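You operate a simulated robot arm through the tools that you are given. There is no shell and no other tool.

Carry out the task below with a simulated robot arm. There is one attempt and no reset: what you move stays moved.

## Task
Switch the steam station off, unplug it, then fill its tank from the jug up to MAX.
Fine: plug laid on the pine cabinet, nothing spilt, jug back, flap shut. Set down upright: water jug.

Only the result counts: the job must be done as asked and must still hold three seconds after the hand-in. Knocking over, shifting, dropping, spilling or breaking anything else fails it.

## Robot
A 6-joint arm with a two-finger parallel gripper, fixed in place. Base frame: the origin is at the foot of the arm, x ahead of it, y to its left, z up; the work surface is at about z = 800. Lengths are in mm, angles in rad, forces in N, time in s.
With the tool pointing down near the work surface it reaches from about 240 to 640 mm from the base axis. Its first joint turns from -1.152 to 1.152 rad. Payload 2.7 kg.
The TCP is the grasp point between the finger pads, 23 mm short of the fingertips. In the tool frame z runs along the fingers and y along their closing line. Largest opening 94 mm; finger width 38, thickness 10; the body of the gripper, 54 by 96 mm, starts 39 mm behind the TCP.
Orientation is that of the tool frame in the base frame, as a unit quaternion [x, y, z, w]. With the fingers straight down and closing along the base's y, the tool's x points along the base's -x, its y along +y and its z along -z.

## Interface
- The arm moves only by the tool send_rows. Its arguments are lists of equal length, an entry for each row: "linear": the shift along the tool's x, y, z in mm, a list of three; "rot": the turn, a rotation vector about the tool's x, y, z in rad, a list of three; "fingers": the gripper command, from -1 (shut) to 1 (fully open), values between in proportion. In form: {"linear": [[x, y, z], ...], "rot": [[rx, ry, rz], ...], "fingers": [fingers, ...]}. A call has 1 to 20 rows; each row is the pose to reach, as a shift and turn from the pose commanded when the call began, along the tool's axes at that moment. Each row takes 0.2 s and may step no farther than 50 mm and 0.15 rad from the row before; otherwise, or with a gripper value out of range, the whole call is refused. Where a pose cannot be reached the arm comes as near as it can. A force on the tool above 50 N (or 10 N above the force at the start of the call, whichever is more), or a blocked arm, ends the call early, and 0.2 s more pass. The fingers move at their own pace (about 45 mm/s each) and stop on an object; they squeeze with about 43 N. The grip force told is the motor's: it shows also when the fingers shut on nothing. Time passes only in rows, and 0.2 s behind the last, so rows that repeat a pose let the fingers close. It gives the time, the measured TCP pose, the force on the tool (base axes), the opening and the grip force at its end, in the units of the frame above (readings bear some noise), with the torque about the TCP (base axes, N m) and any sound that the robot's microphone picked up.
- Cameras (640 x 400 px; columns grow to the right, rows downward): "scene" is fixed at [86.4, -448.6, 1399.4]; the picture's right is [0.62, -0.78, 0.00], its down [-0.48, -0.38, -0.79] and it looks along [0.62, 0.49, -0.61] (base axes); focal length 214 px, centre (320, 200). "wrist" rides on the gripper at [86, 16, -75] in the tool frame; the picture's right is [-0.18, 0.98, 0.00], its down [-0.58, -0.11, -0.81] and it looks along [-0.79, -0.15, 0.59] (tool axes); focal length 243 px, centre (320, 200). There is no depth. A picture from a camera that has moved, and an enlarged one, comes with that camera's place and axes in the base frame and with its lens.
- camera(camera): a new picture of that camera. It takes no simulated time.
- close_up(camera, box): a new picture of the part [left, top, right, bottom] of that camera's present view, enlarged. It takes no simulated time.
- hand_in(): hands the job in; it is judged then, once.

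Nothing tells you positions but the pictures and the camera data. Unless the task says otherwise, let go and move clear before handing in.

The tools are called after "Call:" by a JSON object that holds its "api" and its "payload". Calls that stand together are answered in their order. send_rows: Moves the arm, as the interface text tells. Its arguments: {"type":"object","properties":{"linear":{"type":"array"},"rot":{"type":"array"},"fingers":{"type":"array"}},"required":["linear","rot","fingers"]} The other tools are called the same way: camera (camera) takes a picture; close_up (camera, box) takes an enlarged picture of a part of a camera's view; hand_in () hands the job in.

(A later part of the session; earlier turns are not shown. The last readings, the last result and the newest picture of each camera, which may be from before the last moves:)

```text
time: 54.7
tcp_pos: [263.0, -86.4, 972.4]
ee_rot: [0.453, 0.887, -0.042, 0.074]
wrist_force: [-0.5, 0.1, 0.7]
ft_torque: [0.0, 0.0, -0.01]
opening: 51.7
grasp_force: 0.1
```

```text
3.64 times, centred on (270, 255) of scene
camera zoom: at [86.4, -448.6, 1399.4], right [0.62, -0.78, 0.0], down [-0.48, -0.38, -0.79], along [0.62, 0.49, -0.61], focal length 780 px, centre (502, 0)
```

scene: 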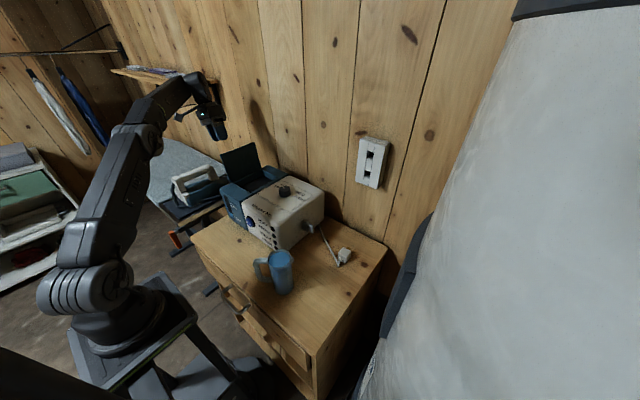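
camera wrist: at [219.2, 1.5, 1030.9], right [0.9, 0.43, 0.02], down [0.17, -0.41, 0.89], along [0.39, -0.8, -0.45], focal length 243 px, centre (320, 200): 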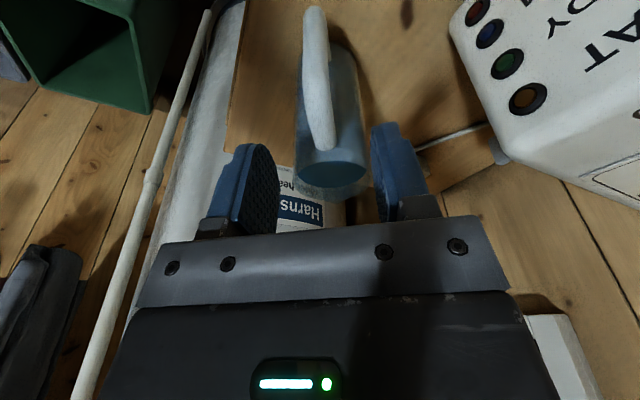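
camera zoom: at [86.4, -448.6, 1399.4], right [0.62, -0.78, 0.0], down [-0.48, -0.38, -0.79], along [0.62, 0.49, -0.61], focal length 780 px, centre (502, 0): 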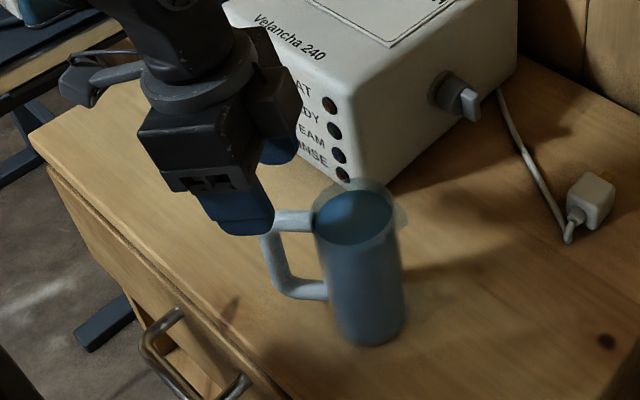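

Alignment with the handle plane is within about 1 mm. I descend around the handle bar, in two stages.

Call:
{"api": "send_rows", "payload": {"linear": [[3.5, 0, 19.7], [6.9, 0, 39.4], [9.5, 0, 54.2], [11.3, 0, 64]], "rot": [[0, 0, 0], [0, 0, 0], [0, 0, 0], [0, 0, 0]], "fingers": [0.1, 0.1, 0.1, 0.1]}}

Call:
{"api": "camera", "payload": {"camera": "wrist"}}

Call:
{"api": "close_up", "payload": {"camera": "scene", "box": [235, 220, 315, 300]}}

```text
time: 55.7
tcp_pos: [266.6, -89.0, 908.4]
ee_rot: [0.454, 0.887, -0.041, 0.072]
wrist_force: [0.0, 0.8, -0.2]
ft_torque: [0.03, -0.06, -0.01]
opening: 51.7
grasp_force: 0.1
out of reach, approached as far as the arm can: row 4
```

```text
taken
camera wrist: at [223.4, 0.4, 967.9], right [0.9, 0.43, 0.02], down [0.17, -0.42, 0.89], along [0.39, -0.8, -0.45], focal length 243 px, centre (320, 200)
```

wrist: 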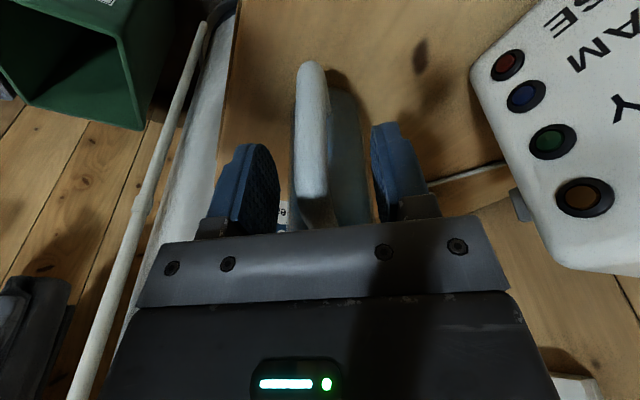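

```text
5.00 times, centred on (275, 260) of scene
camera zoom: at [86.4, -448.6, 1399.4], right [0.62, -0.78, 0.0], down [-0.48, -0.38, -0.79], along [0.62, 0.49, -0.61], focal length 1072 px, centre (545, -100)
```

zoom: 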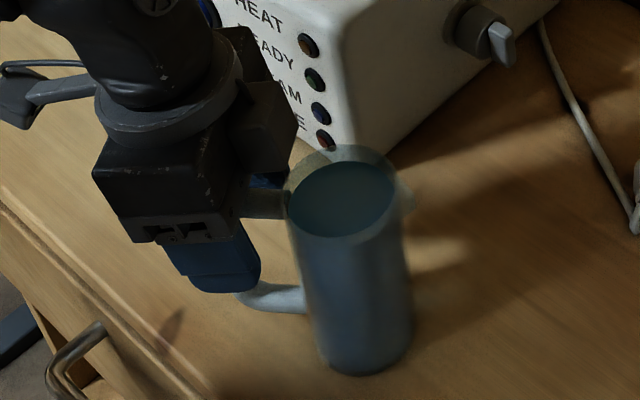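

The 10° pitch is at the inner reach limit here. I go back to a vertical tool, correct the few mm drift, and check again.

Call:
{"api": "send_rows", "payload": {"linear": [[1.3, -1, -0.2], [2.6, -2, -0.5], [3.8, -2.8, -0.7], [3.8, -2.8, -0.7]], "rot": [[0, 0.06, 0], [0, 0.12, 0], [0, 0.175, 0], [0, 0.175, 0]], "fingers": [0.1, 0.1, 0.1, 0.1]}}

Call:
{"api": "camera", "payload": {"camera": "wrist"}}

```text
time: 56.7
tcp_pos: [263.6, -87.1, 909.6]
ee_rot: [0.456, 0.89, -0.002, -0.004]
wrist_force: [0.4, 0.3, 0.2]
ft_torque: [0.01, 0.01, 0.02]
opening: 51.6
grasp_force: 0.0
```

```text
taken
camera wrist: at [225.6, -7.5, 984.4], right [0.9, 0.43, -0.01], down [0.26, -0.54, 0.8], along [0.34, -0.73, -0.59], focal length 243 px, centre (320, 200)
```

wrist: 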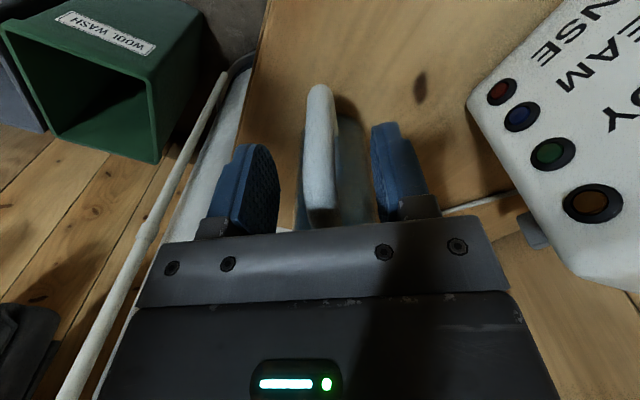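

Aligned with a vertical tool. I descend the last 23 mm and close on the bar.

Call:
{"api": "send_rows", "payload": {"linear": [[0, 0, 9], [0, 0, 17], [0, 0, 22], [0, 0, 22]], "rot": [[0, 0, 0], [0, 0, 0], [0, 0, 0], [0, 0, 0]], "fingers": [0.1, 0.1, 0.1, 0.1]}}

Call:
{"api": "camera", "payload": {"camera": "wrist"}}

Call:
{"api": "close_up", "payload": {"camera": "scene", "box": [235, 220, 315, 300]}}

```text
time: 57.7
tcp_pos: [262.4, -87.9, 889.0]
ee_rot: [0.455, 0.89, -0.001, -0.001]
wrist_force: [-11.4, 6.3, 43.9]
ft_torque: [-1.43, -1.35, -0.21]
opening: 51.7
grasp_force: 0.0
```

```text
taken
camera wrist: at [225.4, -7.5, 963.3], right [0.91, 0.43, 0.0], down [0.26, -0.53, 0.81], along [0.34, -0.73, -0.59], focal length 243 px, centre (320, 200)
```

wrist: 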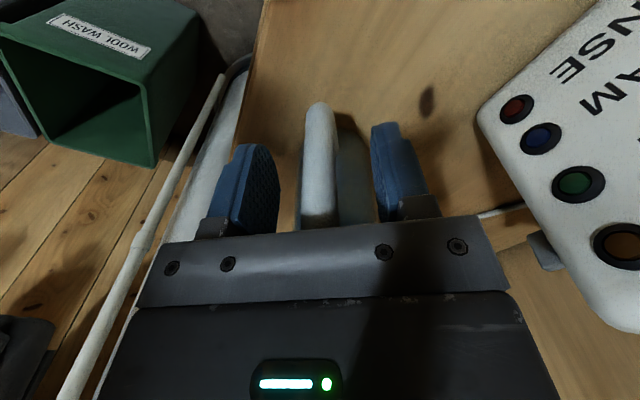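

```text
5.00 times, centred on (275, 260) of scene
camera zoom: at [85.7, -448.3, 1399.5], right [0.62, -0.78, 0.0], down [-0.48, -0.38, -0.79], along [0.62, 0.49, -0.61], focal length 1072 px, centre (545, -100)
```

zoom: 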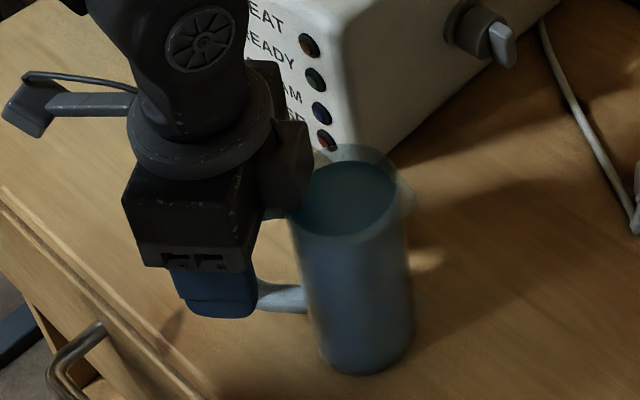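

Something pushed up with 44 N: the block on the gripper's front rests on the jug's rim. I rise 5 mm right away to free it and check.

Call:
{"api": "send_rows", "payload": {"linear": [[0, 0, -3], [0, 0, -5], [0, 0, -5]], "rot": [[0, 0, 0], [0, 0, 0], [0, 0, 0]], "fingers": [0.1, 0.1, 0.1]}}

Call:
{"api": "close_up", "payload": {"camera": "scene", "box": [235, 220, 315, 300]}}

Call:
{"api": "close_up", "payload": {"camera": "wrist", "box": [220, 60, 440, 260]}}

```text
time: 58.5
tcp_pos: [263.0, -87.5, 892.1]
ee_rot: [0.456, 0.89, -0.003, -0.005]
wrist_force: [1.0, -0.2, -0.6]
ft_torque: [-0.02, 0.01, -0.02]
opening: 51.8
grasp_force: 0.1
```

```text
5.00 times, centred on (275, 260) of scene
camera zoom: at [86.4, -448.6, 1399.4], right [0.62, -0.78, 0.0], down [-0.48, -0.38, -0.79], along [0.62, 0.49, -0.61], focal length 1072 px, centre (545, -100)
```

zoom: 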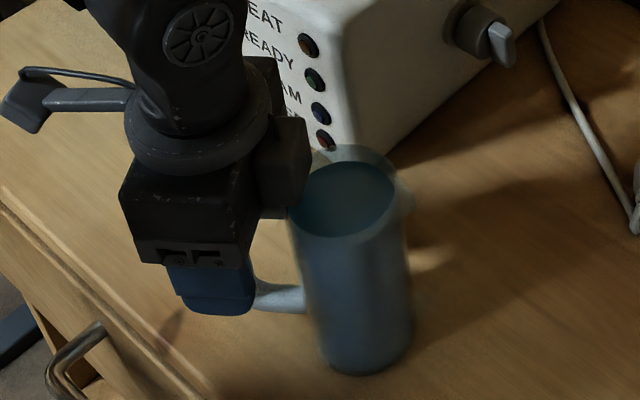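

```text
2.00 times, centred on (330, 160) of wrist
camera zoom: at [225.4, -7.5, 967.0], right [0.91, 0.43, -0.01], down [0.26, -0.54, 0.8], along [0.34, -0.73, -0.59], focal length 485 px, centre (300, 280)
```

zoom: 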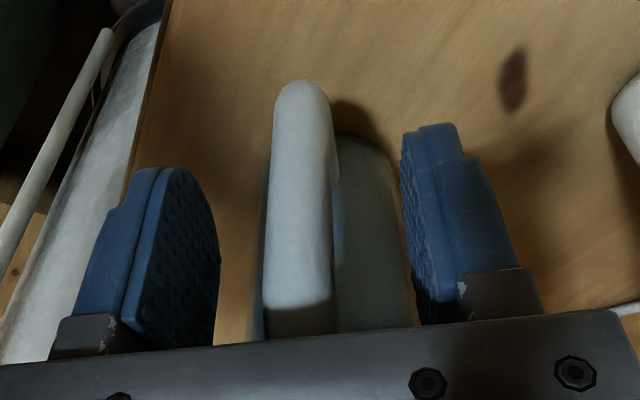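

Free again and the jug hasn't moved. The bar is centred; I close the fingers.

Call:
{"api": "send_rows", "payload": {"linear": [[0, 0, 0], [0, 0, 0], [0, 0, 0], [0, 0, 0], [0, 0, 0]], "rot": [[0, 0, 0], [0, 0, 0], [0, 0, 0], [0, 0, 0], [0, 0, 0]], "fingers": [-0.3, -0.6, -1, -1, -1]}}

Call:
{"api": "camera", "payload": {"camera": "wrist"}}

Call:
{"api": "close_up", "payload": {"camera": "scene", "box": [235, 220, 315, 300]}}

```text
time: 59.7
tcp_pos: [263.3, -87.4, 892.8]
ee_rot: [0.456, 0.89, -0.002, -0.004]
wrist_force: [0.0, -1.6, 1.1]
ft_torque: [-0.04, -0.05, -0.04]
opening: 15.7
grasp_force: 42.5
```

```text
taken
camera wrist: at [225.6, -7.6, 967.1], right [0.91, 0.43, -0.01], down [0.26, -0.54, 0.8], along [0.34, -0.73, -0.59], focal length 243 px, centre (320, 200)
```

wrist: 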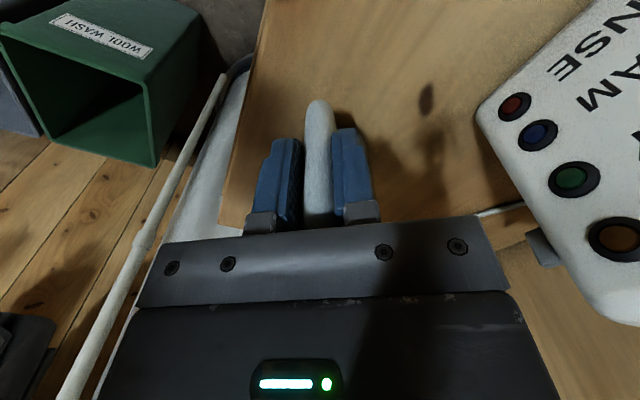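

```text
5.00 times, centred on (275, 260) of scene
camera zoom: at [86.4, -448.7, 1399.4], right [0.62, -0.78, 0.0], down [-0.48, -0.38, -0.79], along [0.62, 0.49, -0.61], focal length 1072 px, centre (545, -100)
```

zoom: 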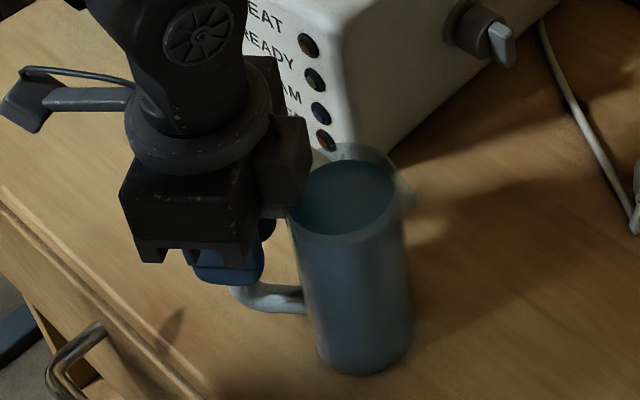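

The handle is gripped (15.7 mm). I lift very gently at first and check that the jug hangs level.

Call:
{"api": "send_rows", "payload": {"linear": [[0, 0, -1], [0, 0, -2.5], [0, 0, -4.5], [0, 0, -7], [0, 0, -9], [0, 0, -10], [0, 0, -10]], "rot": [[0, 0, 0], [0, 0, 0], [0, 0, 0], [0, 0, 0], [0, 0, 0], [0, 0, 0], [0, 0, 0]], "fingers": [-1, -1, -1, -1, -1, -1, -1]}}

Call:
{"api": "close_up", "payload": {"camera": "scene", "box": [235, 220, 315, 300]}}

Call:
{"api": "close_up", "payload": {"camera": "wrist", "box": [220, 60, 440, 260]}}

```text
time: 61.3
tcp_pos: [262.6, -85.1, 903.2]
ee_rot: [0.456, 0.89, -0.002, -0.004]
wrist_force: [0.3, -0.5, -3.7]
ft_torque: [0.19, 0.15, 0.01]
opening: 15.9
grasp_force: 43.2
```

```text
5.00 times, centred on (275, 260) of scene
camera zoom: at [86.4, -448.7, 1399.4], right [0.62, -0.78, 0.0], down [-0.48, -0.38, -0.79], along [0.62, 0.49, -0.61], focal length 1072 px, centre (545, -100)
```

zoom: 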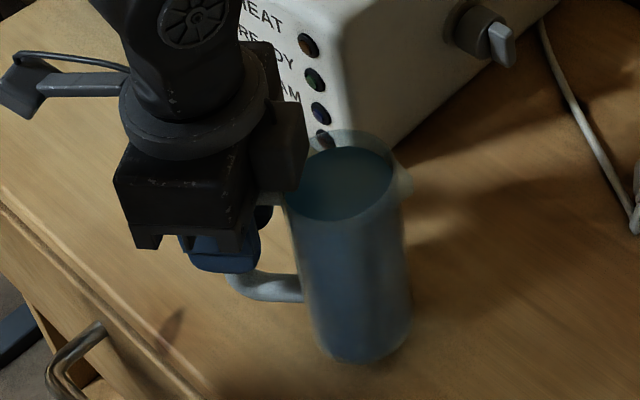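

```text
2.00 times, centred on (330, 160) of wrist
camera zoom: at [225.9, -6.6, 977.3], right [0.91, 0.43, -0.01], down [0.26, -0.54, 0.8], along [0.34, -0.73, -0.59], focal length 485 px, centre (300, 280)
```

zoom: 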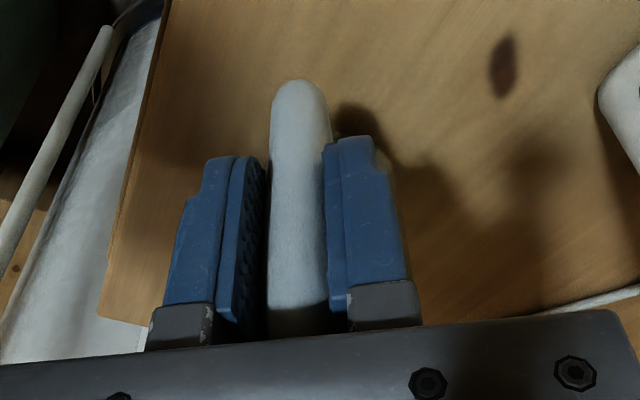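

The jug hangs level with a load of about 3.7 N. I lift it smoothly to a carrying height of about 1105.

Call:
{"api": "send_rows", "payload": {"linear": [[0, 0, -3], [0, 0, -9], [0, 0, -19], [0, 0, -33], [0, 0, -50], [0, 0, -67], [0, 0, -84], [0, 0, -101], [0, 0, -118], [0, 0, -135], [0, 0, -152], [0, 0, -169], [0, 0, -183], [0, 0, -193], [0, 0, -199], [0, 0, -202]], "rot": [[0, 0, 0], [0, 0, 0], [0, 0, 0], [0, 0, 0], [0, 0, 0], [0, 0, 0], [0, 0, 0], [0, 0, 0], [0, 0, 0], [0, 0, 0], [0, 0, 0], [0, 0, 0], [0, 0, 0], [0, 0, 0], [0, 0, 0], [0, 0, 0]], "fingers": [-1, -1, -1, -1, -1, -1, -1, -1, -1, -1, -1, -1, -1, -1, -1, -1]}}

Call:
{"api": "camera", "payload": {"camera": "scene"}}

Call:
{"api": "close_up", "payload": {"camera": "scene", "box": [210, 150, 330, 270]}}

```text
time: 64.7
tcp_pos: [265.1, -86.6, 1104.9]
ee_rot: [0.455, 0.891, -0.002, -0.004]
wrist_force: [-0.2, 0.1, -4.5]
ft_torque: [0.21, 0.15, 0.01]
opening: 15.5
grasp_force: 43.6
```

```text
taken
```

scene: 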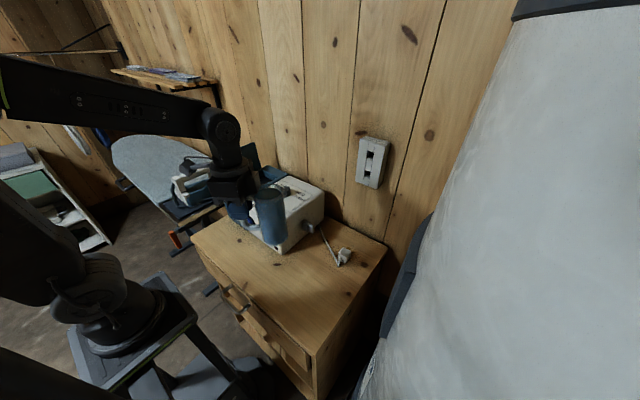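

```text
3.33 times, centred on (270, 210) of scene
camera zoom: at [86.4, -448.7, 1399.4], right [0.62, -0.78, 0.0], down [-0.48, -0.38, -0.79], along [0.62, 0.49, -0.61], focal length 715 px, centre (487, 167)
```

zoom: 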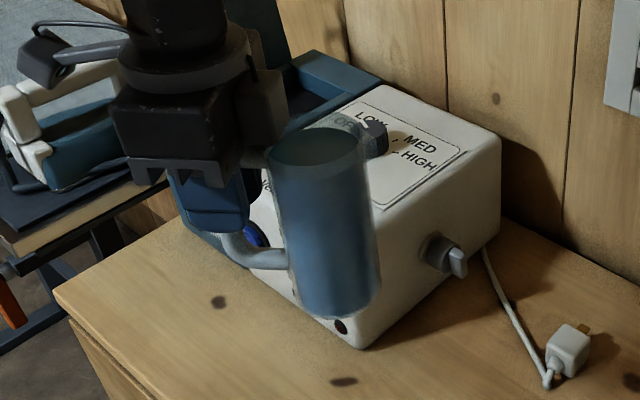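

The jug is level and well above everything. I carry it smoothly toward the station while turning the yaw.

Call:
{"api": "send_rows", "payload": {"linear": [[-0.4, 2.5, 0], [-1.3, 7.5, 0], [-2.6, 15, 0], [-4.3, 25.1, 0], [-6.4, 37.6, 0], [-8.5, 50.1, 0], [-10.6, 62.6, 0], [-12.8, 75.2, 0], [-14.9, 87.7, 0], [-17, 100.2, 0], [-19.1, 112.7, 0], [-21.3, 125.3, 0], [-23, 135.3, 0], [-24.2, 142.8, 0], [-25.1, 147.8, 0], [-25.5, 150.3, 0]], "rot": [[0, 0, -0.023], [0, 0, -0.069], [0, 0, -0.138], [0, 0, -0.231], [0, 0, -0.346], [0, 0, -0.461], [0, 0, -0.577], [0, 0, -0.692], [0, 0, -0.807], [0, 0, -0.923], [0, 0, -1.038], [0, 0, -1.153], [0, 0, -1.246], [0, 0, -1.315], [0, 0, -1.361], [0, 0, -1.384]], "fingers": [-1, -1, -1, -1, -1, -1, -1, -1, -1, -1, -1, -1, -1, -1, -1, -1]}}

Call:
{"api": "close_up", "payload": {"camera": "scene", "box": [190, 110, 340, 260]}}

Call:
{"api": "camera", "payload": {"camera": "wrist"}}

```text
time: 68.1
tcp_pos: [401.6, -18.2, 1102.7]
ee_rot: [-0.219, 0.976, 0.001, -0.005]
wrist_force: [0.1, 0.2, -3.8]
ft_torque: [-0.1, 0.19, 0.04]
opening: 15.9
grasp_force: 42.8
```

```text
2.67 times, centred on (265, 185) of scene
camera zoom: at [86.5, -448.6, 1399.4], right [0.62, -0.78, 0.0], down [-0.48, -0.38, -0.79], along [0.62, 0.49, -0.61], focal length 572 px, centre (467, 240)
```

zoom: 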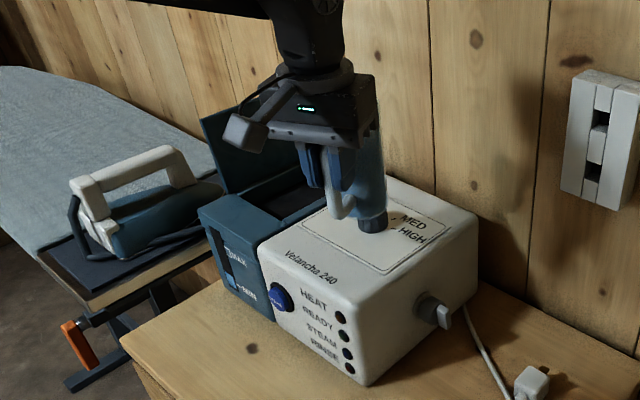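

```text
taken
camera wrist: at [316.9, -41.3, 1178.4], right [-0.25, 0.97, 0.0], down [0.58, 0.15, 0.8], along [0.77, 0.2, -0.6], focal length 243 px, centre (320, 200)
```

wrist: 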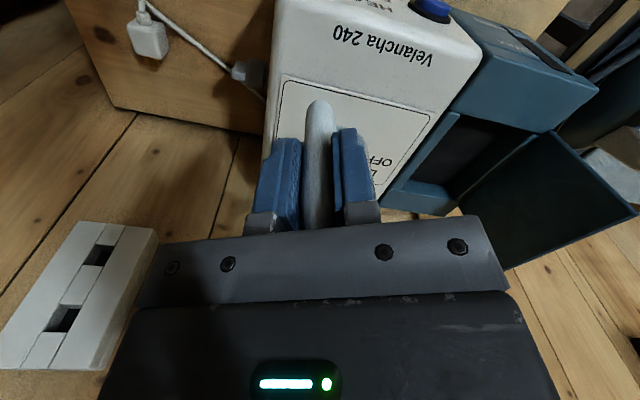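

Level and steady. I continue to the pre-pour position with the spout pointing to +y, over the tank.

Call:
{"api": "send_rows", "payload": {"linear": [[-2.4, 0.8, 0], [-7.1, 2.4, 0], [-14.1, 4.8, 0], [-23.5, 8, 0], [-35.3, 12, 0], [-47, 16, 0], [-58.8, 20, 0], [-70.5, 24, 0], [-82.2, 28, 0], [-94, 32, 0], [-105.8, 36, 0], [-117.5, 40, 0], [-126.9, 43.2, 0], [-134, 45.6, 0], [-138.6, 47.2, 0], [-141, 48, 0]], "rot": [[0, 0, -0.022], [0, 0, -0.065], [0, 0, -0.13], [0, 0, -0.217], [0, 0, -0.326], [0, 0, -0.435], [0, 0, -0.543], [0, 0, -0.652], [0, 0, -0.761], [0, 0, -0.869], [0, 0, -0.978], [0, 0, -1.087], [0, 0, -1.174], [0, 0, -1.239], [0, 0, -1.282], [0, 0, -1.304]], "fingers": [-1, -1, -1, -1, -1, -1, -1, -1, -1, -1, -1, -1, -1, -1, -1, -1]}}

Call:
{"api": "close_up", "payload": {"camera": "scene", "box": [190, 110, 340, 260]}}

Call:
{"api": "camera", "payload": {"camera": "wrist"}}

```text
time: 71.5
tcp_pos: [508.7, 84.6, 1100.7]
ee_rot: [0.765, -0.644, -0.003, 0.002]
wrist_force: [0.9, -0.4, -3.9]
ft_torque: [-0.23, -0.02, -0.03]
opening: 15.9
grasp_force: 43.1
```

```text
2.67 times, centred on (265, 185) of scene
camera zoom: at [86.5, -448.6, 1399.4], right [0.62, -0.78, 0.0], down [-0.48, -0.38, -0.79], along [0.62, 0.49, -0.61], focal length 572 px, centre (467, 240)
```

zoom: 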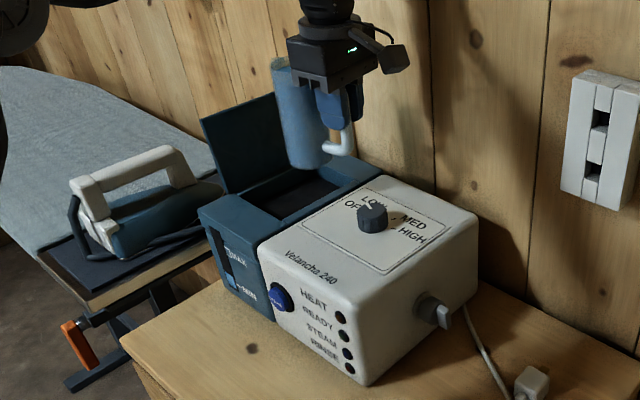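

```text
taken
camera wrist: at [507.7, -4.1, 1176.3], right [-1.0, 0.01, 0.01], down [0.02, 0.59, 0.81], along [0.0, 0.81, -0.59], focal length 243 px, centre (320, 200)
```

wrist: 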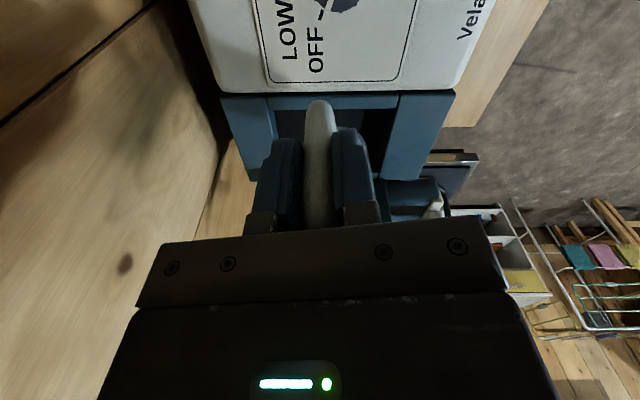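

The jug is above the tank with the spout toward +y. I lower it about 47 mm so the lip is about 130 mm above the rim, then begin tilting.

Call:
{"api": "send_rows", "payload": {"linear": [[0, 0, 3], [0, 0, 9], [0, 0, 18], [0, 0, 28], [0, 0, 37], [0, 0, 43], [0, 0, 47], [0, 0, 47]], "rot": [[0, 0, 0], [0, 0, 0], [0, 0, 0], [0, 0, 0], [0, 0, 0], [0, 0, 0], [0, 0, 0], [0, 0, 0]], "fingers": [-1, -1, -1, -1, -1, -1, -1, -1]}}

Call:
{"api": "close_up", "payload": {"camera": "scene", "box": [210, 120, 310, 220]}}

Call:
{"api": "camera", "payload": {"camera": "wrist"}}

```text
time: 73.3
tcp_pos: [509.5, 84.0, 1054.8]
ee_rot: [0.765, -0.644, -0.003, 0.003]
wrist_force: [0.7, 0.0, -3.4]
ft_torque: [-0.23, -0.05, -0.04]
opening: 16.0
grasp_force: 42.6
```

```text
4.00 times, centred on (260, 170) of scene
camera zoom: at [86.5, -448.6, 1399.4], right [0.62, -0.78, 0.0], down [-0.48, -0.38, -0.79], along [0.62, 0.49, -0.61], focal length 858 px, centre (560, 320)
```

zoom: 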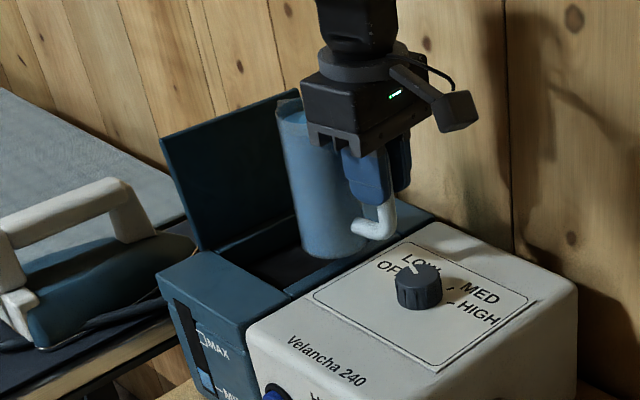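

```text
taken
camera wrist: at [507.5, -3.8, 1129.4], right [-1.0, 0.01, 0.01], down [0.02, 0.59, 0.81], along [0.01, 0.81, -0.59], focal length 243 px, centre (320, 200)
```

wrist: 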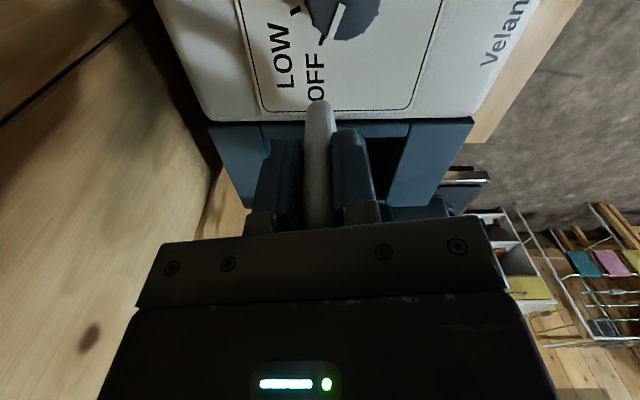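

The lip is at about (492, 188, 1086), right above the opening. I begin tilting about the lip in small steps, watching the weight and the level window.

Call:
{"api": "send_rows", "payload": {"linear": [[0.85, 0, -3.1], [1.6, 0, -6.3], [2.3, 0, -9.5], [2.8, 0, -12.7], [3.3, 0, -16], [3.7, 0, -19.3], [3.9, 0, -21.5], [3.9, 0, -21.5]], "rot": [[0, 0.03, 0], [0, 0.06, 0], [0, 0.09, 0], [0, 0.12, 0], [0, 0.15, 0], [0, 0.18, 0], [0, 0.2, 0], [0, 0.2, 0]], "fingers": [-1, -1, -1, -1, -1, -1, -1, -1]}}

Call:
{"api": "close_up", "payload": {"camera": "scene", "box": [210, 120, 310, 220]}}

Call:
{"api": "close_up", "payload": {"camera": "scene", "box": [220, 185, 260, 235]}}

```text
time: 75.1
tcp_pos: [509.1, 80.3, 1076.6]
ee_rot: [0.762, -0.64, 0.073, 0.067]
wrist_force: [0.4, -0.1, -4.4]
ft_torque: [-0.21, -0.02, 0.0]
opening: 15.8
grasp_force: 42.9
```

```text
4.00 times, centred on (260, 170) of scene
camera zoom: at [86.5, -448.6, 1399.4], right [0.62, -0.78, 0.0], down [-0.48, -0.38, -0.79], along [0.62, 0.49, -0.61], focal length 858 px, centre (560, 320)
```

zoom: 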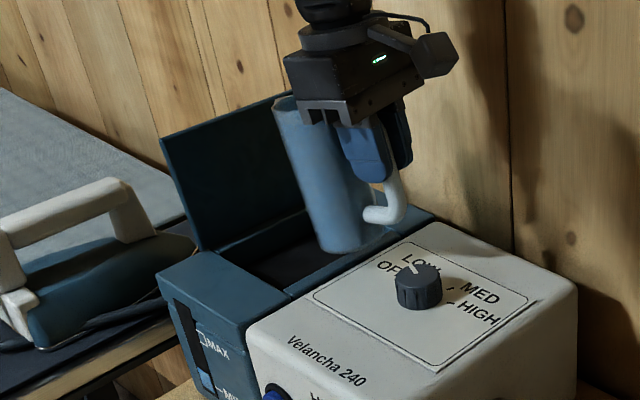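

```text
8.00 times, centred on (240, 210) of scene
camera zoom: at [86.5, -448.6, 1399.4], right [0.62, -0.78, 0.0], down [-0.48, -0.38, -0.79], along [0.62, 0.49, -0.61], focal length 1716 px, centre (960, 120)
```

zoom: 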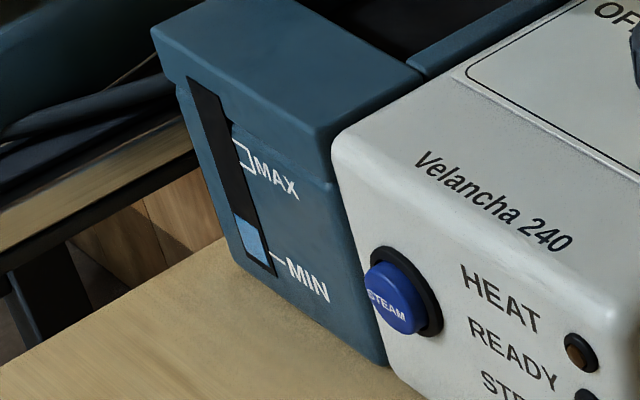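

No flow yet at 11°. I keep tilting about the same lip point.

Call:
{"api": "send_rows", "payload": {"linear": [[0.85, 0, -3.1], [1.6, 0, -6.3], [2.3, 0, -9.5], [2.8, 0, -12.7], [2.8, 0, -12.7], [2.8, 0, -12.7]], "rot": [[0, 0.03, 0], [0, 0.06, 0], [0, 0.09, 0], [0, 0.12, 0], [0, 0.12, 0], [0, 0.12, 0]], "fingers": [-1, -1, -1, -1, -1, -1]}}

Call:
{"api": "close_up", "payload": {"camera": "scene", "box": [210, 120, 310, 220]}}

Call:
{"api": "close_up", "payload": {"camera": "scene", "box": [220, 185, 260, 235]}}

```text
time: 76.5
tcp_pos: [509.3, 78.5, 1090.2]
ee_rot: [0.756, -0.635, 0.119, 0.105]
wrist_force: [-0.4, 0.6, -3.2]
ft_torque: [-0.17, -0.03, 0.0]
opening: 15.9
grasp_force: 43.0
```

```text
4.00 times, centred on (260, 170) of scene
camera zoom: at [86.5, -448.6, 1399.4], right [0.62, -0.78, 0.0], down [-0.48, -0.38, -0.79], along [0.62, 0.49, -0.61], focal length 858 px, centre (560, 320)
```

zoom: 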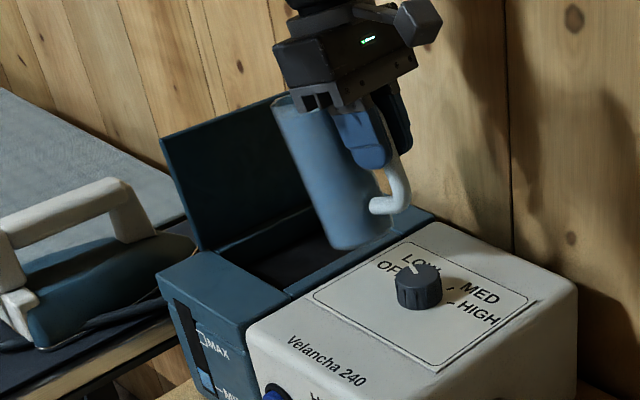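

```text
8.00 times, centred on (240, 210) of scene
camera zoom: at [86.5, -448.6, 1399.4], right [0.62, -0.78, 0.0], down [-0.48, -0.38, -0.79], along [0.62, 0.49, -0.61], focal length 1716 px, centre (960, 120)
```

zoom: 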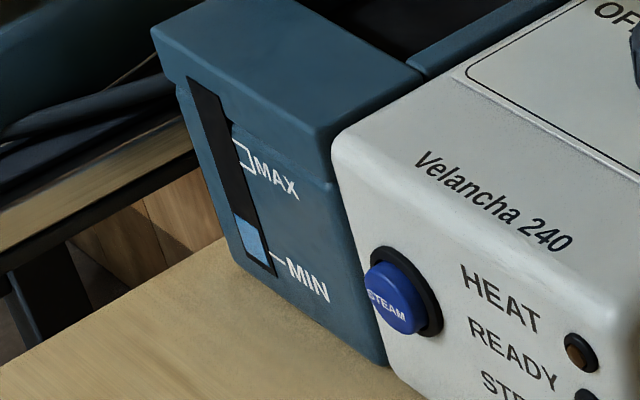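

Call:
{"api": "send_rows", "payload": {"linear": [[0.85, 0, -3.1], [1.6, 0, -6.3], [2.3, 0, -9.5], [2.3, 0, -9.5], [2.3, 0, -9.5]], "rot": [[0, 0.03, 0], [0, 0.06, 0], [0, 0.09, 0], [0, 0.09, 0], [0, 0.09, 0]], "fingers": [-1, -1, -1, -1, -1]}}

Call:
{"api": "close_up", "payload": {"camera": "scene", "box": [210, 120, 310, 220]}}

Call:
{"api": "close_up", "payload": {"camera": "scene", "box": [220, 185, 260, 235]}}

```text
time: 77.7
tcp_pos: [508.4, 81.5, 1099.8]
ee_rot: [0.75, -0.63, 0.152, 0.134]
wrist_force: [-0.1, -0.1, -3.5]
ft_torque: [-0.14, -0.05, -0.04]
opening: 15.7
grasp_force: 43.1
```

```text
4.00 times, centred on (260, 170) of scene
camera zoom: at [86.5, -448.6, 1399.4], right [0.62, -0.78, 0.0], down [-0.48, -0.38, -0.79], along [0.62, 0.49, -0.61], focal length 858 px, centre (560, 320)
```

zoom: 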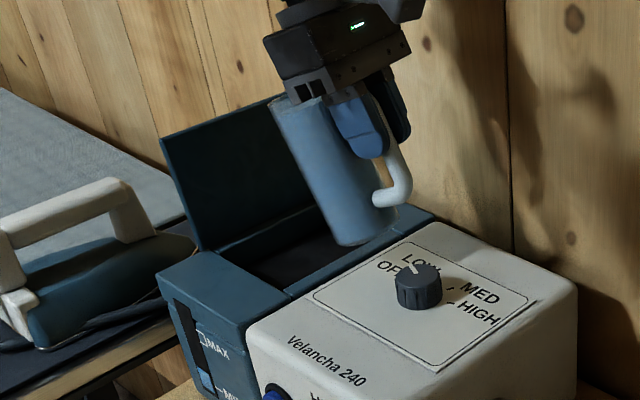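

```text
8.00 times, centred on (240, 210) of scene
camera zoom: at [86.5, -448.6, 1399.4], right [0.62, -0.78, 0.0], down [-0.48, -0.38, -0.79], along [0.62, 0.49, -0.61], focal length 1716 px, centre (960, 120)
```

zoom: 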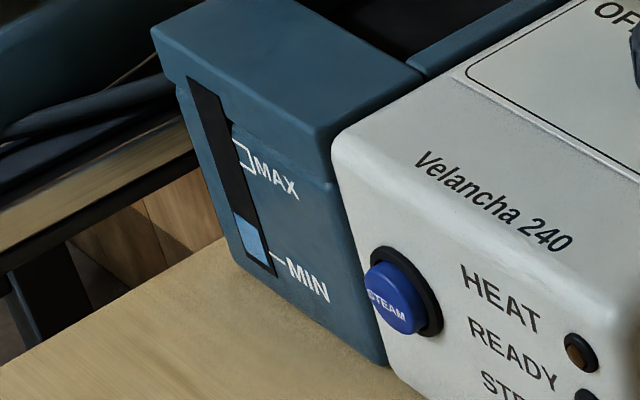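

Still no flow at 23°. I tilt further and lower a little at the same time.

Call:
{"api": "send_rows", "payload": {"linear": [[-0.5, 0, 0], [-1.1, 0, -0.2], [-1.7, 0, -0.3], [-1.7, 0, -0.3], [-1.7, 0, -0.3]], "rot": [[0, 0.03, 0], [0, 0.06, 0], [0, 0.09, 0], [0, 0.09, 0], [0, 0.09, 0]], "fingers": [-1, -1, -1, -1, -1]}}

Call:
{"api": "close_up", "payload": {"camera": "scene", "box": [210, 120, 310, 220]}}

Call:
{"api": "close_up", "payload": {"camera": "scene", "box": [220, 185, 260, 235]}}

```text
time: 78.9
tcp_pos: [508.6, 84.0, 1098.4]
ee_rot: [0.742, -0.623, 0.186, 0.162]
wrist_force: [0.1, 0.5, -3.6]
ft_torque: [-0.15, -0.03, -0.01]
opening: 15.7
grasp_force: 42.9
```

```text
4.00 times, centred on (260, 170) of scene
camera zoom: at [86.5, -448.6, 1399.4], right [0.62, -0.78, 0.0], down [-0.48, -0.38, -0.79], along [0.62, 0.49, -0.61], focal length 858 px, centre (560, 320)
```

zoom: 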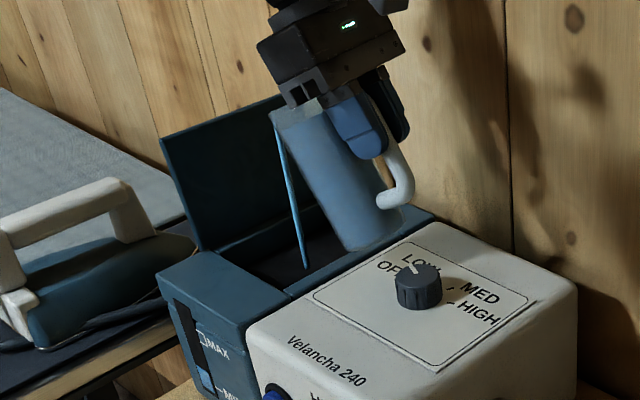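

```text
8.00 times, centred on (240, 210) of scene
camera zoom: at [86.5, -448.6, 1399.4], right [0.62, -0.78, 0.0], down [-0.48, -0.38, -0.79], along [0.62, 0.49, -0.61], focal length 1716 px, centre (960, 120)
```

zoom: 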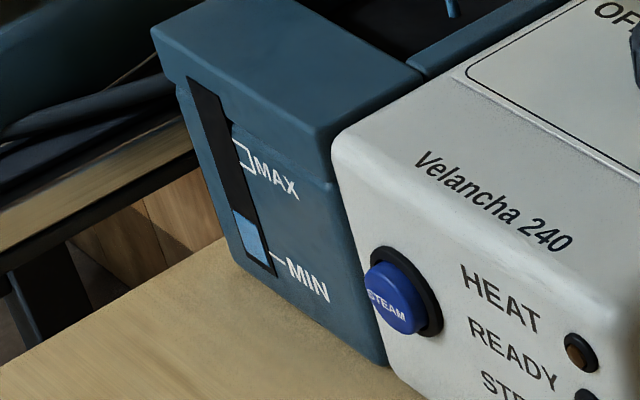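

The stream has started and falls cleanly inside the opening. I hold this angle for a moment and watch the level.

Call:
{"api": "send_rows", "payload": {"linear": [[0, 0, 0], [0, 0, 0], [0, 0, 0], [0, 0, 0], [0, 0, 0], [0, 0, 0]], "rot": [[0, 0, 0], [0, 0, 0], [0, 0, 0], [0, 0, 0], [0, 0, 0], [0, 0, 0]], "fingers": [-1, -1, -1, -1, -1, -1]}}

Call:
{"api": "close_up", "payload": {"camera": "scene", "box": [210, 120, 310, 220]}}

Call:
{"api": "close_up", "payload": {"camera": "scene", "box": [220, 185, 260, 235]}}

```text
time: 80.3
tcp_pos: [508.3, 83.0, 1098.8]
ee_rot: [0.742, -0.623, 0.186, 0.162]
wrist_force: [-0.8, -0.8, -3.7]
ft_torque: [-0.16, -0.02, -0.01]
opening: 15.8
grasp_force: 43.2
```

```text
4.00 times, centred on (260, 170) of scene
camera zoom: at [86.5, -448.6, 1399.4], right [0.62, -0.78, 0.0], down [-0.48, -0.38, -0.79], along [0.62, 0.49, -0.61], focal length 858 px, centre (560, 320)
```

zoom: 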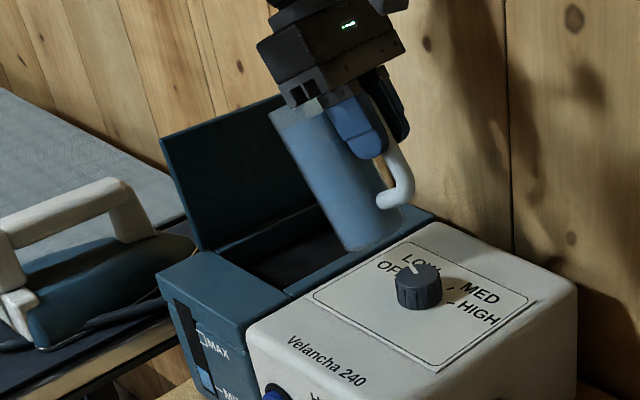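

```text
8.00 times, centred on (240, 210) of scene
camera zoom: at [86.5, -448.6, 1399.4], right [0.62, -0.78, 0.0], down [-0.48, -0.38, -0.79], along [0.62, 0.49, -0.61], focal length 1716 px, centre (960, 120)
```

zoom: 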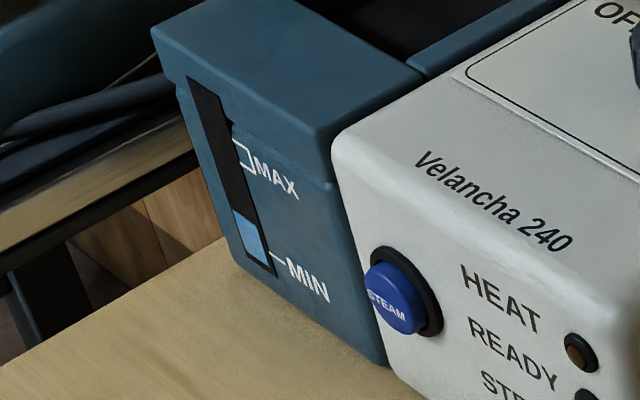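

The stream ran out at this angle: the flow simply follows the tilt, so the pour is well controllable. I continue in small tilt steps with pauses.

Call:
{"api": "send_rows", "payload": {"linear": [[0, 0, -1.7], [-0.1, 0, -3.4], [-0.1, 0, -5.1], [-0.1, 0, -5.1], [-0.1, 0, -5.1], [-0.1, 0, -5.1]], "rot": [[0, 0.03, 0], [0, 0.06, 0], [0, 0.09, 0], [0, 0.09, 0], [0, 0.09, 0], [0, 0.09, 0]], "fingers": [-1, -1, -1, -1, -1, -1]}}

Call:
{"api": "close_up", "payload": {"camera": "scene", "box": [210, 120, 310, 220]}}

Call:
{"api": "close_up", "payload": {"camera": "scene", "box": [228, 190, 248, 220]}}

```text
time: 81.7
tcp_pos: [508.4, 84.9, 1102.8]
ee_rot: [0.732, -0.615, 0.221, 0.191]
wrist_force: [0.1, 1.2, -3.4]
ft_torque: [-0.11, -0.03, 0.03]
opening: 15.9
grasp_force: 42.9
```

```text
4.00 times, centred on (260, 170) of scene
camera zoom: at [86.5, -448.6, 1399.4], right [0.62, -0.78, 0.0], down [-0.48, -0.38, -0.79], along [0.62, 0.49, -0.61], focal length 858 px, centre (560, 320)
```

zoom: 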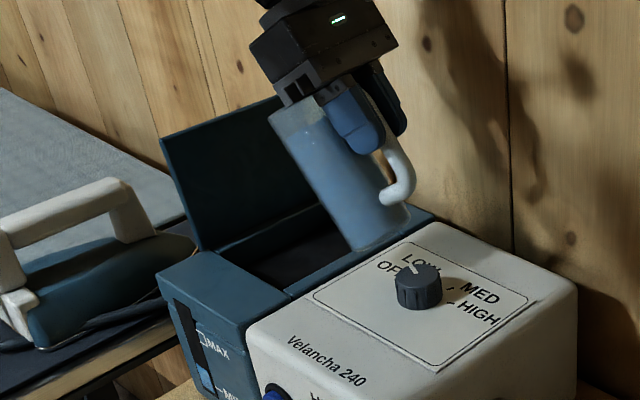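

```text
13.33 times, centred on (238, 205) of scene
camera zoom: at [86.5, -448.6, 1399.4], right [0.62, -0.78, 0.0], down [-0.48, -0.38, -0.79], along [0.62, 0.49, -0.61], focal length 2860 px, centre (1413, 133)
```

zoom: 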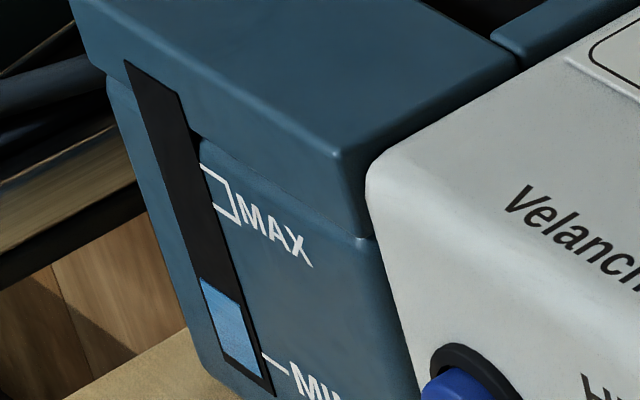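

The level has moved up a little (about 10 px of roughly 125 needed), so most of the jug will be needed. I continue tilting steadily.

Call:
{"api": "send_rows", "payload": {"linear": [[0.1, 0, -2], [0.1, 0, -4.1], [0.1, 0, -6.2], [-0.1, 0, -8.3], [-0.4, 0, -10.5], [-0.7, 0, -12.7], [-0.7, 0, -12.7], [-0.7, 0, -12.7]], "rot": [[0, 0.03, 0], [0, 0.06, 0], [0, 0.09, 0], [0, 0.12, 0], [0, 0.15, 0], [0, 0.18, 0], [0, 0.18, 0], [0, 0.18, 0]], "fingers": [-1, -1, -1, -1, -1, -1, -1, -1]}}

Call:
{"api": "close_up", "payload": {"camera": "scene", "box": [210, 120, 310, 220]}}

Call:
{"api": "close_up", "payload": {"camera": "scene", "box": [228, 190, 248, 220]}}

```text
time: 83.5
tcp_pos: [508.5, 93.0, 1113.9]
ee_rot: [0.71, -0.596, 0.285, 0.245]
wrist_force: [0.0, -0.4, -4.0]
ft_torque: [-0.1, -0.06, -0.02]
opening: 15.8
grasp_force: 43.1
```

```text
4.00 times, centred on (260, 170) of scene
camera zoom: at [86.5, -448.6, 1399.4], right [0.62, -0.78, 0.0], down [-0.48, -0.38, -0.79], along [0.62, 0.49, -0.61], focal length 858 px, centre (560, 320)
```

zoom: 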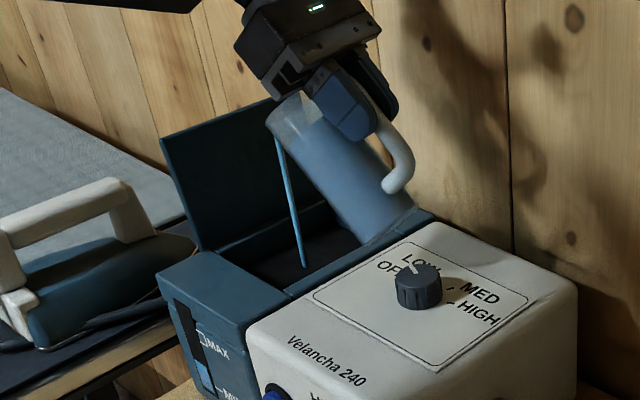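

```text
13.33 times, centred on (238, 205) of scene
camera zoom: at [86.5, -448.6, 1399.4], right [0.62, -0.78, 0.0], down [-0.48, -0.38, -0.79], along [0.62, 0.49, -0.61], focal length 2860 px, centre (1413, 133)
```

zoom: 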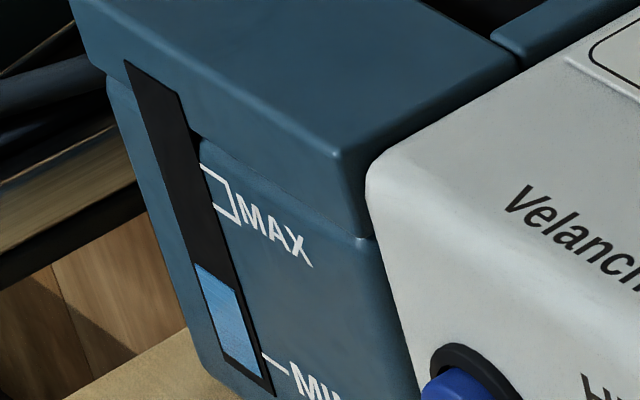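

Call:
{"api": "send_rows", "payload": {"linear": [[-0.1, 0, -2.1], [-0.3, 0, -4.4], [-0.5, 0, -6.6], [-0.9, 0, -8.9], [-1.4, 0, -11.2], [-1.9, 0, -13.6], [-1.9, 0, -13.6], [-1.9, 0, -13.6]], "rot": [[0, 0.03, 0], [0, 0.06, 0], [0, 0.09, 0], [0, 0.12, 0], [0, 0.15, 0], [0, 0.18, 0], [0, 0.18, 0], [0, 0.18, 0]], "fingers": [-1, -1, -1, -1, -1, -1, -1, -1]}}

Call:
{"api": "close_up", "payload": {"camera": "scene", "box": [210, 120, 310, 220]}}

Call:
{"api": "close_up", "payload": {"camera": "scene", "box": [228, 190, 248, 220]}}

```text
time: 85.3
tcp_pos: [504.7, 101.8, 1122.5]
ee_rot: [0.682, -0.571, 0.347, 0.297]
wrist_force: [-0.3, 0.2, -3.8]
ft_torque: [0.0, -0.04, 0.04]
opening: 16.2
grasp_force: 43.1
```

```text
4.00 times, centred on (260, 170) of scene
camera zoom: at [86.5, -448.6, 1399.4], right [0.62, -0.78, 0.0], down [-0.48, -0.38, -0.79], along [0.62, 0.49, -0.61], focal length 858 px, centre (560, 320)
```

zoom: 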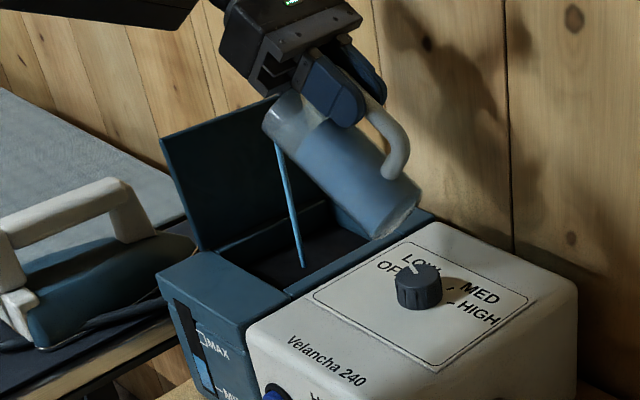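

```text
13.33 times, centred on (238, 205) of scene
camera zoom: at [86.5, -448.6, 1399.4], right [0.62, -0.78, 0.0], down [-0.48, -0.38, -0.79], along [0.62, 0.49, -0.61], focal length 2860 px, centre (1413, 133)
```

zoom: 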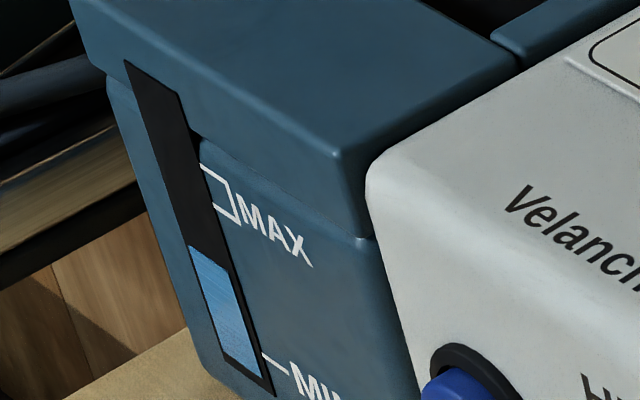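

Call:
{"api": "send_rows", "payload": {"linear": [[0, 0, -2.5], [0, 0, -5.1], [-0.1, 0, -7.7], [-0.5, 0, -10.4], [-0.8, 0, -13.1], [-1.2, 0, -15.8], [-1.2, 0, -15.8], [-1.2, 0, -15.8]], "rot": [[0, 0.03, 0], [0, 0.06, 0], [0, 0.09, 0], [0, 0.12, 0], [0, 0.15, 0], [0, 0.18, 0], [0, 0.18, 0], [0, 0.18, 0]], "fingers": [-1, -1, -1, -1, -1, -1, -1, -1]}}

Call:
{"api": "close_up", "payload": {"camera": "scene", "box": [210, 120, 310, 220]}}

Call:
{"api": "close_up", "payload": {"camera": "scene", "box": [228, 190, 248, 220]}}

```text
time: 87.1
tcp_pos: [503.3, 116.7, 1129.7]
ee_rot: [0.648, -0.542, 0.407, 0.347]
wrist_force: [0.1, 0.3, -3.8]
ft_torque: [0.03, 0.0, 0.01]
opening: 15.3
grasp_force: 43.1
```

```text
4.00 times, centred on (260, 170) of scene
camera zoom: at [86.5, -448.6, 1399.4], right [0.62, -0.78, 0.0], down [-0.48, -0.38, -0.79], along [0.62, 0.49, -0.61], focal length 858 px, centre (560, 320)
```

zoom: 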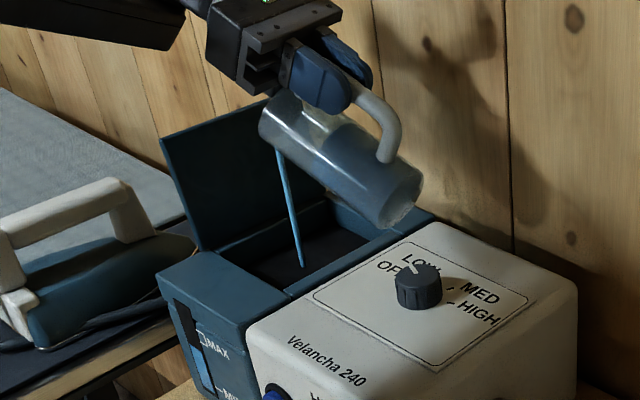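

```text
13.33 times, centred on (238, 205) of scene
camera zoom: at [86.5, -448.6, 1399.4], right [0.62, -0.78, 0.0], down [-0.48, -0.38, -0.79], along [0.62, 0.49, -0.61], focal length 2860 px, centre (1413, 133)
```

zoom: 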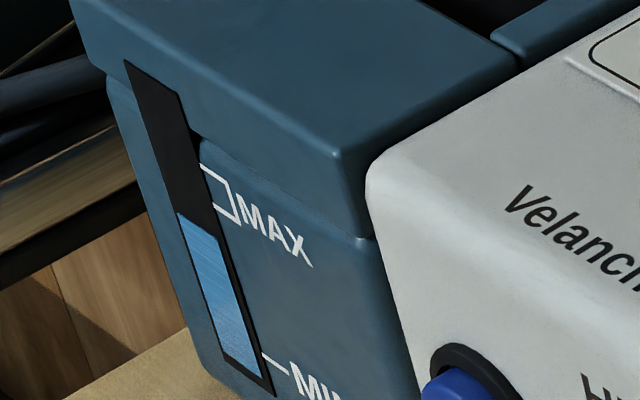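

The level is rising fast and is now just below the MAX bracket. I hold to let the stream run down before the next small step.

Call:
{"api": "send_rows", "payload": {"linear": [[0, 0, 0], [0, 0, 0], [0, 0, 0]], "rot": [[0, 0, 0], [0, 0, 0], [0, 0, 0]], "fingers": [-1, -1, -1]}}

Call:
{"api": "close_up", "payload": {"camera": "scene", "box": [210, 120, 310, 220]}}

Call:
{"api": "close_up", "payload": {"camera": "scene", "box": [228, 190, 248, 220]}}

```text
time: 87.9
tcp_pos: [502.5, 115.9, 1130.8]
ee_rot: [0.647, -0.543, 0.406, 0.348]
wrist_force: [0.5, -0.4, -3.6]
ft_torque: [0.01, -0.04, -0.01]
opening: 15.5
grasp_force: 43.1
```

```text
4.00 times, centred on (260, 170) of scene
camera zoom: at [86.5, -448.6, 1399.4], right [0.62, -0.78, 0.0], down [-0.48, -0.38, -0.79], along [0.62, 0.49, -0.61], focal length 858 px, centre (560, 320)
```

zoom: 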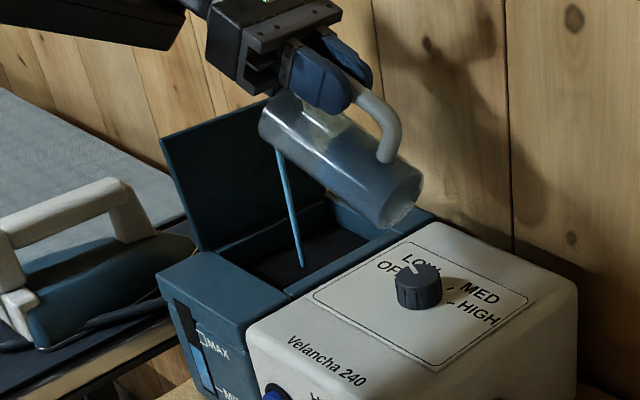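

```text
13.33 times, centred on (238, 205) of scene
camera zoom: at [86.5, -448.6, 1399.4], right [0.62, -0.78, 0.0], down [-0.48, -0.38, -0.79], along [0.62, 0.49, -0.61], focal length 2860 px, centre (1413, 133)
```

zoom: 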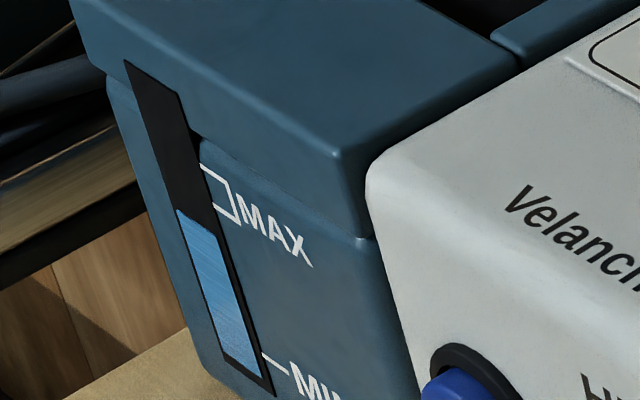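

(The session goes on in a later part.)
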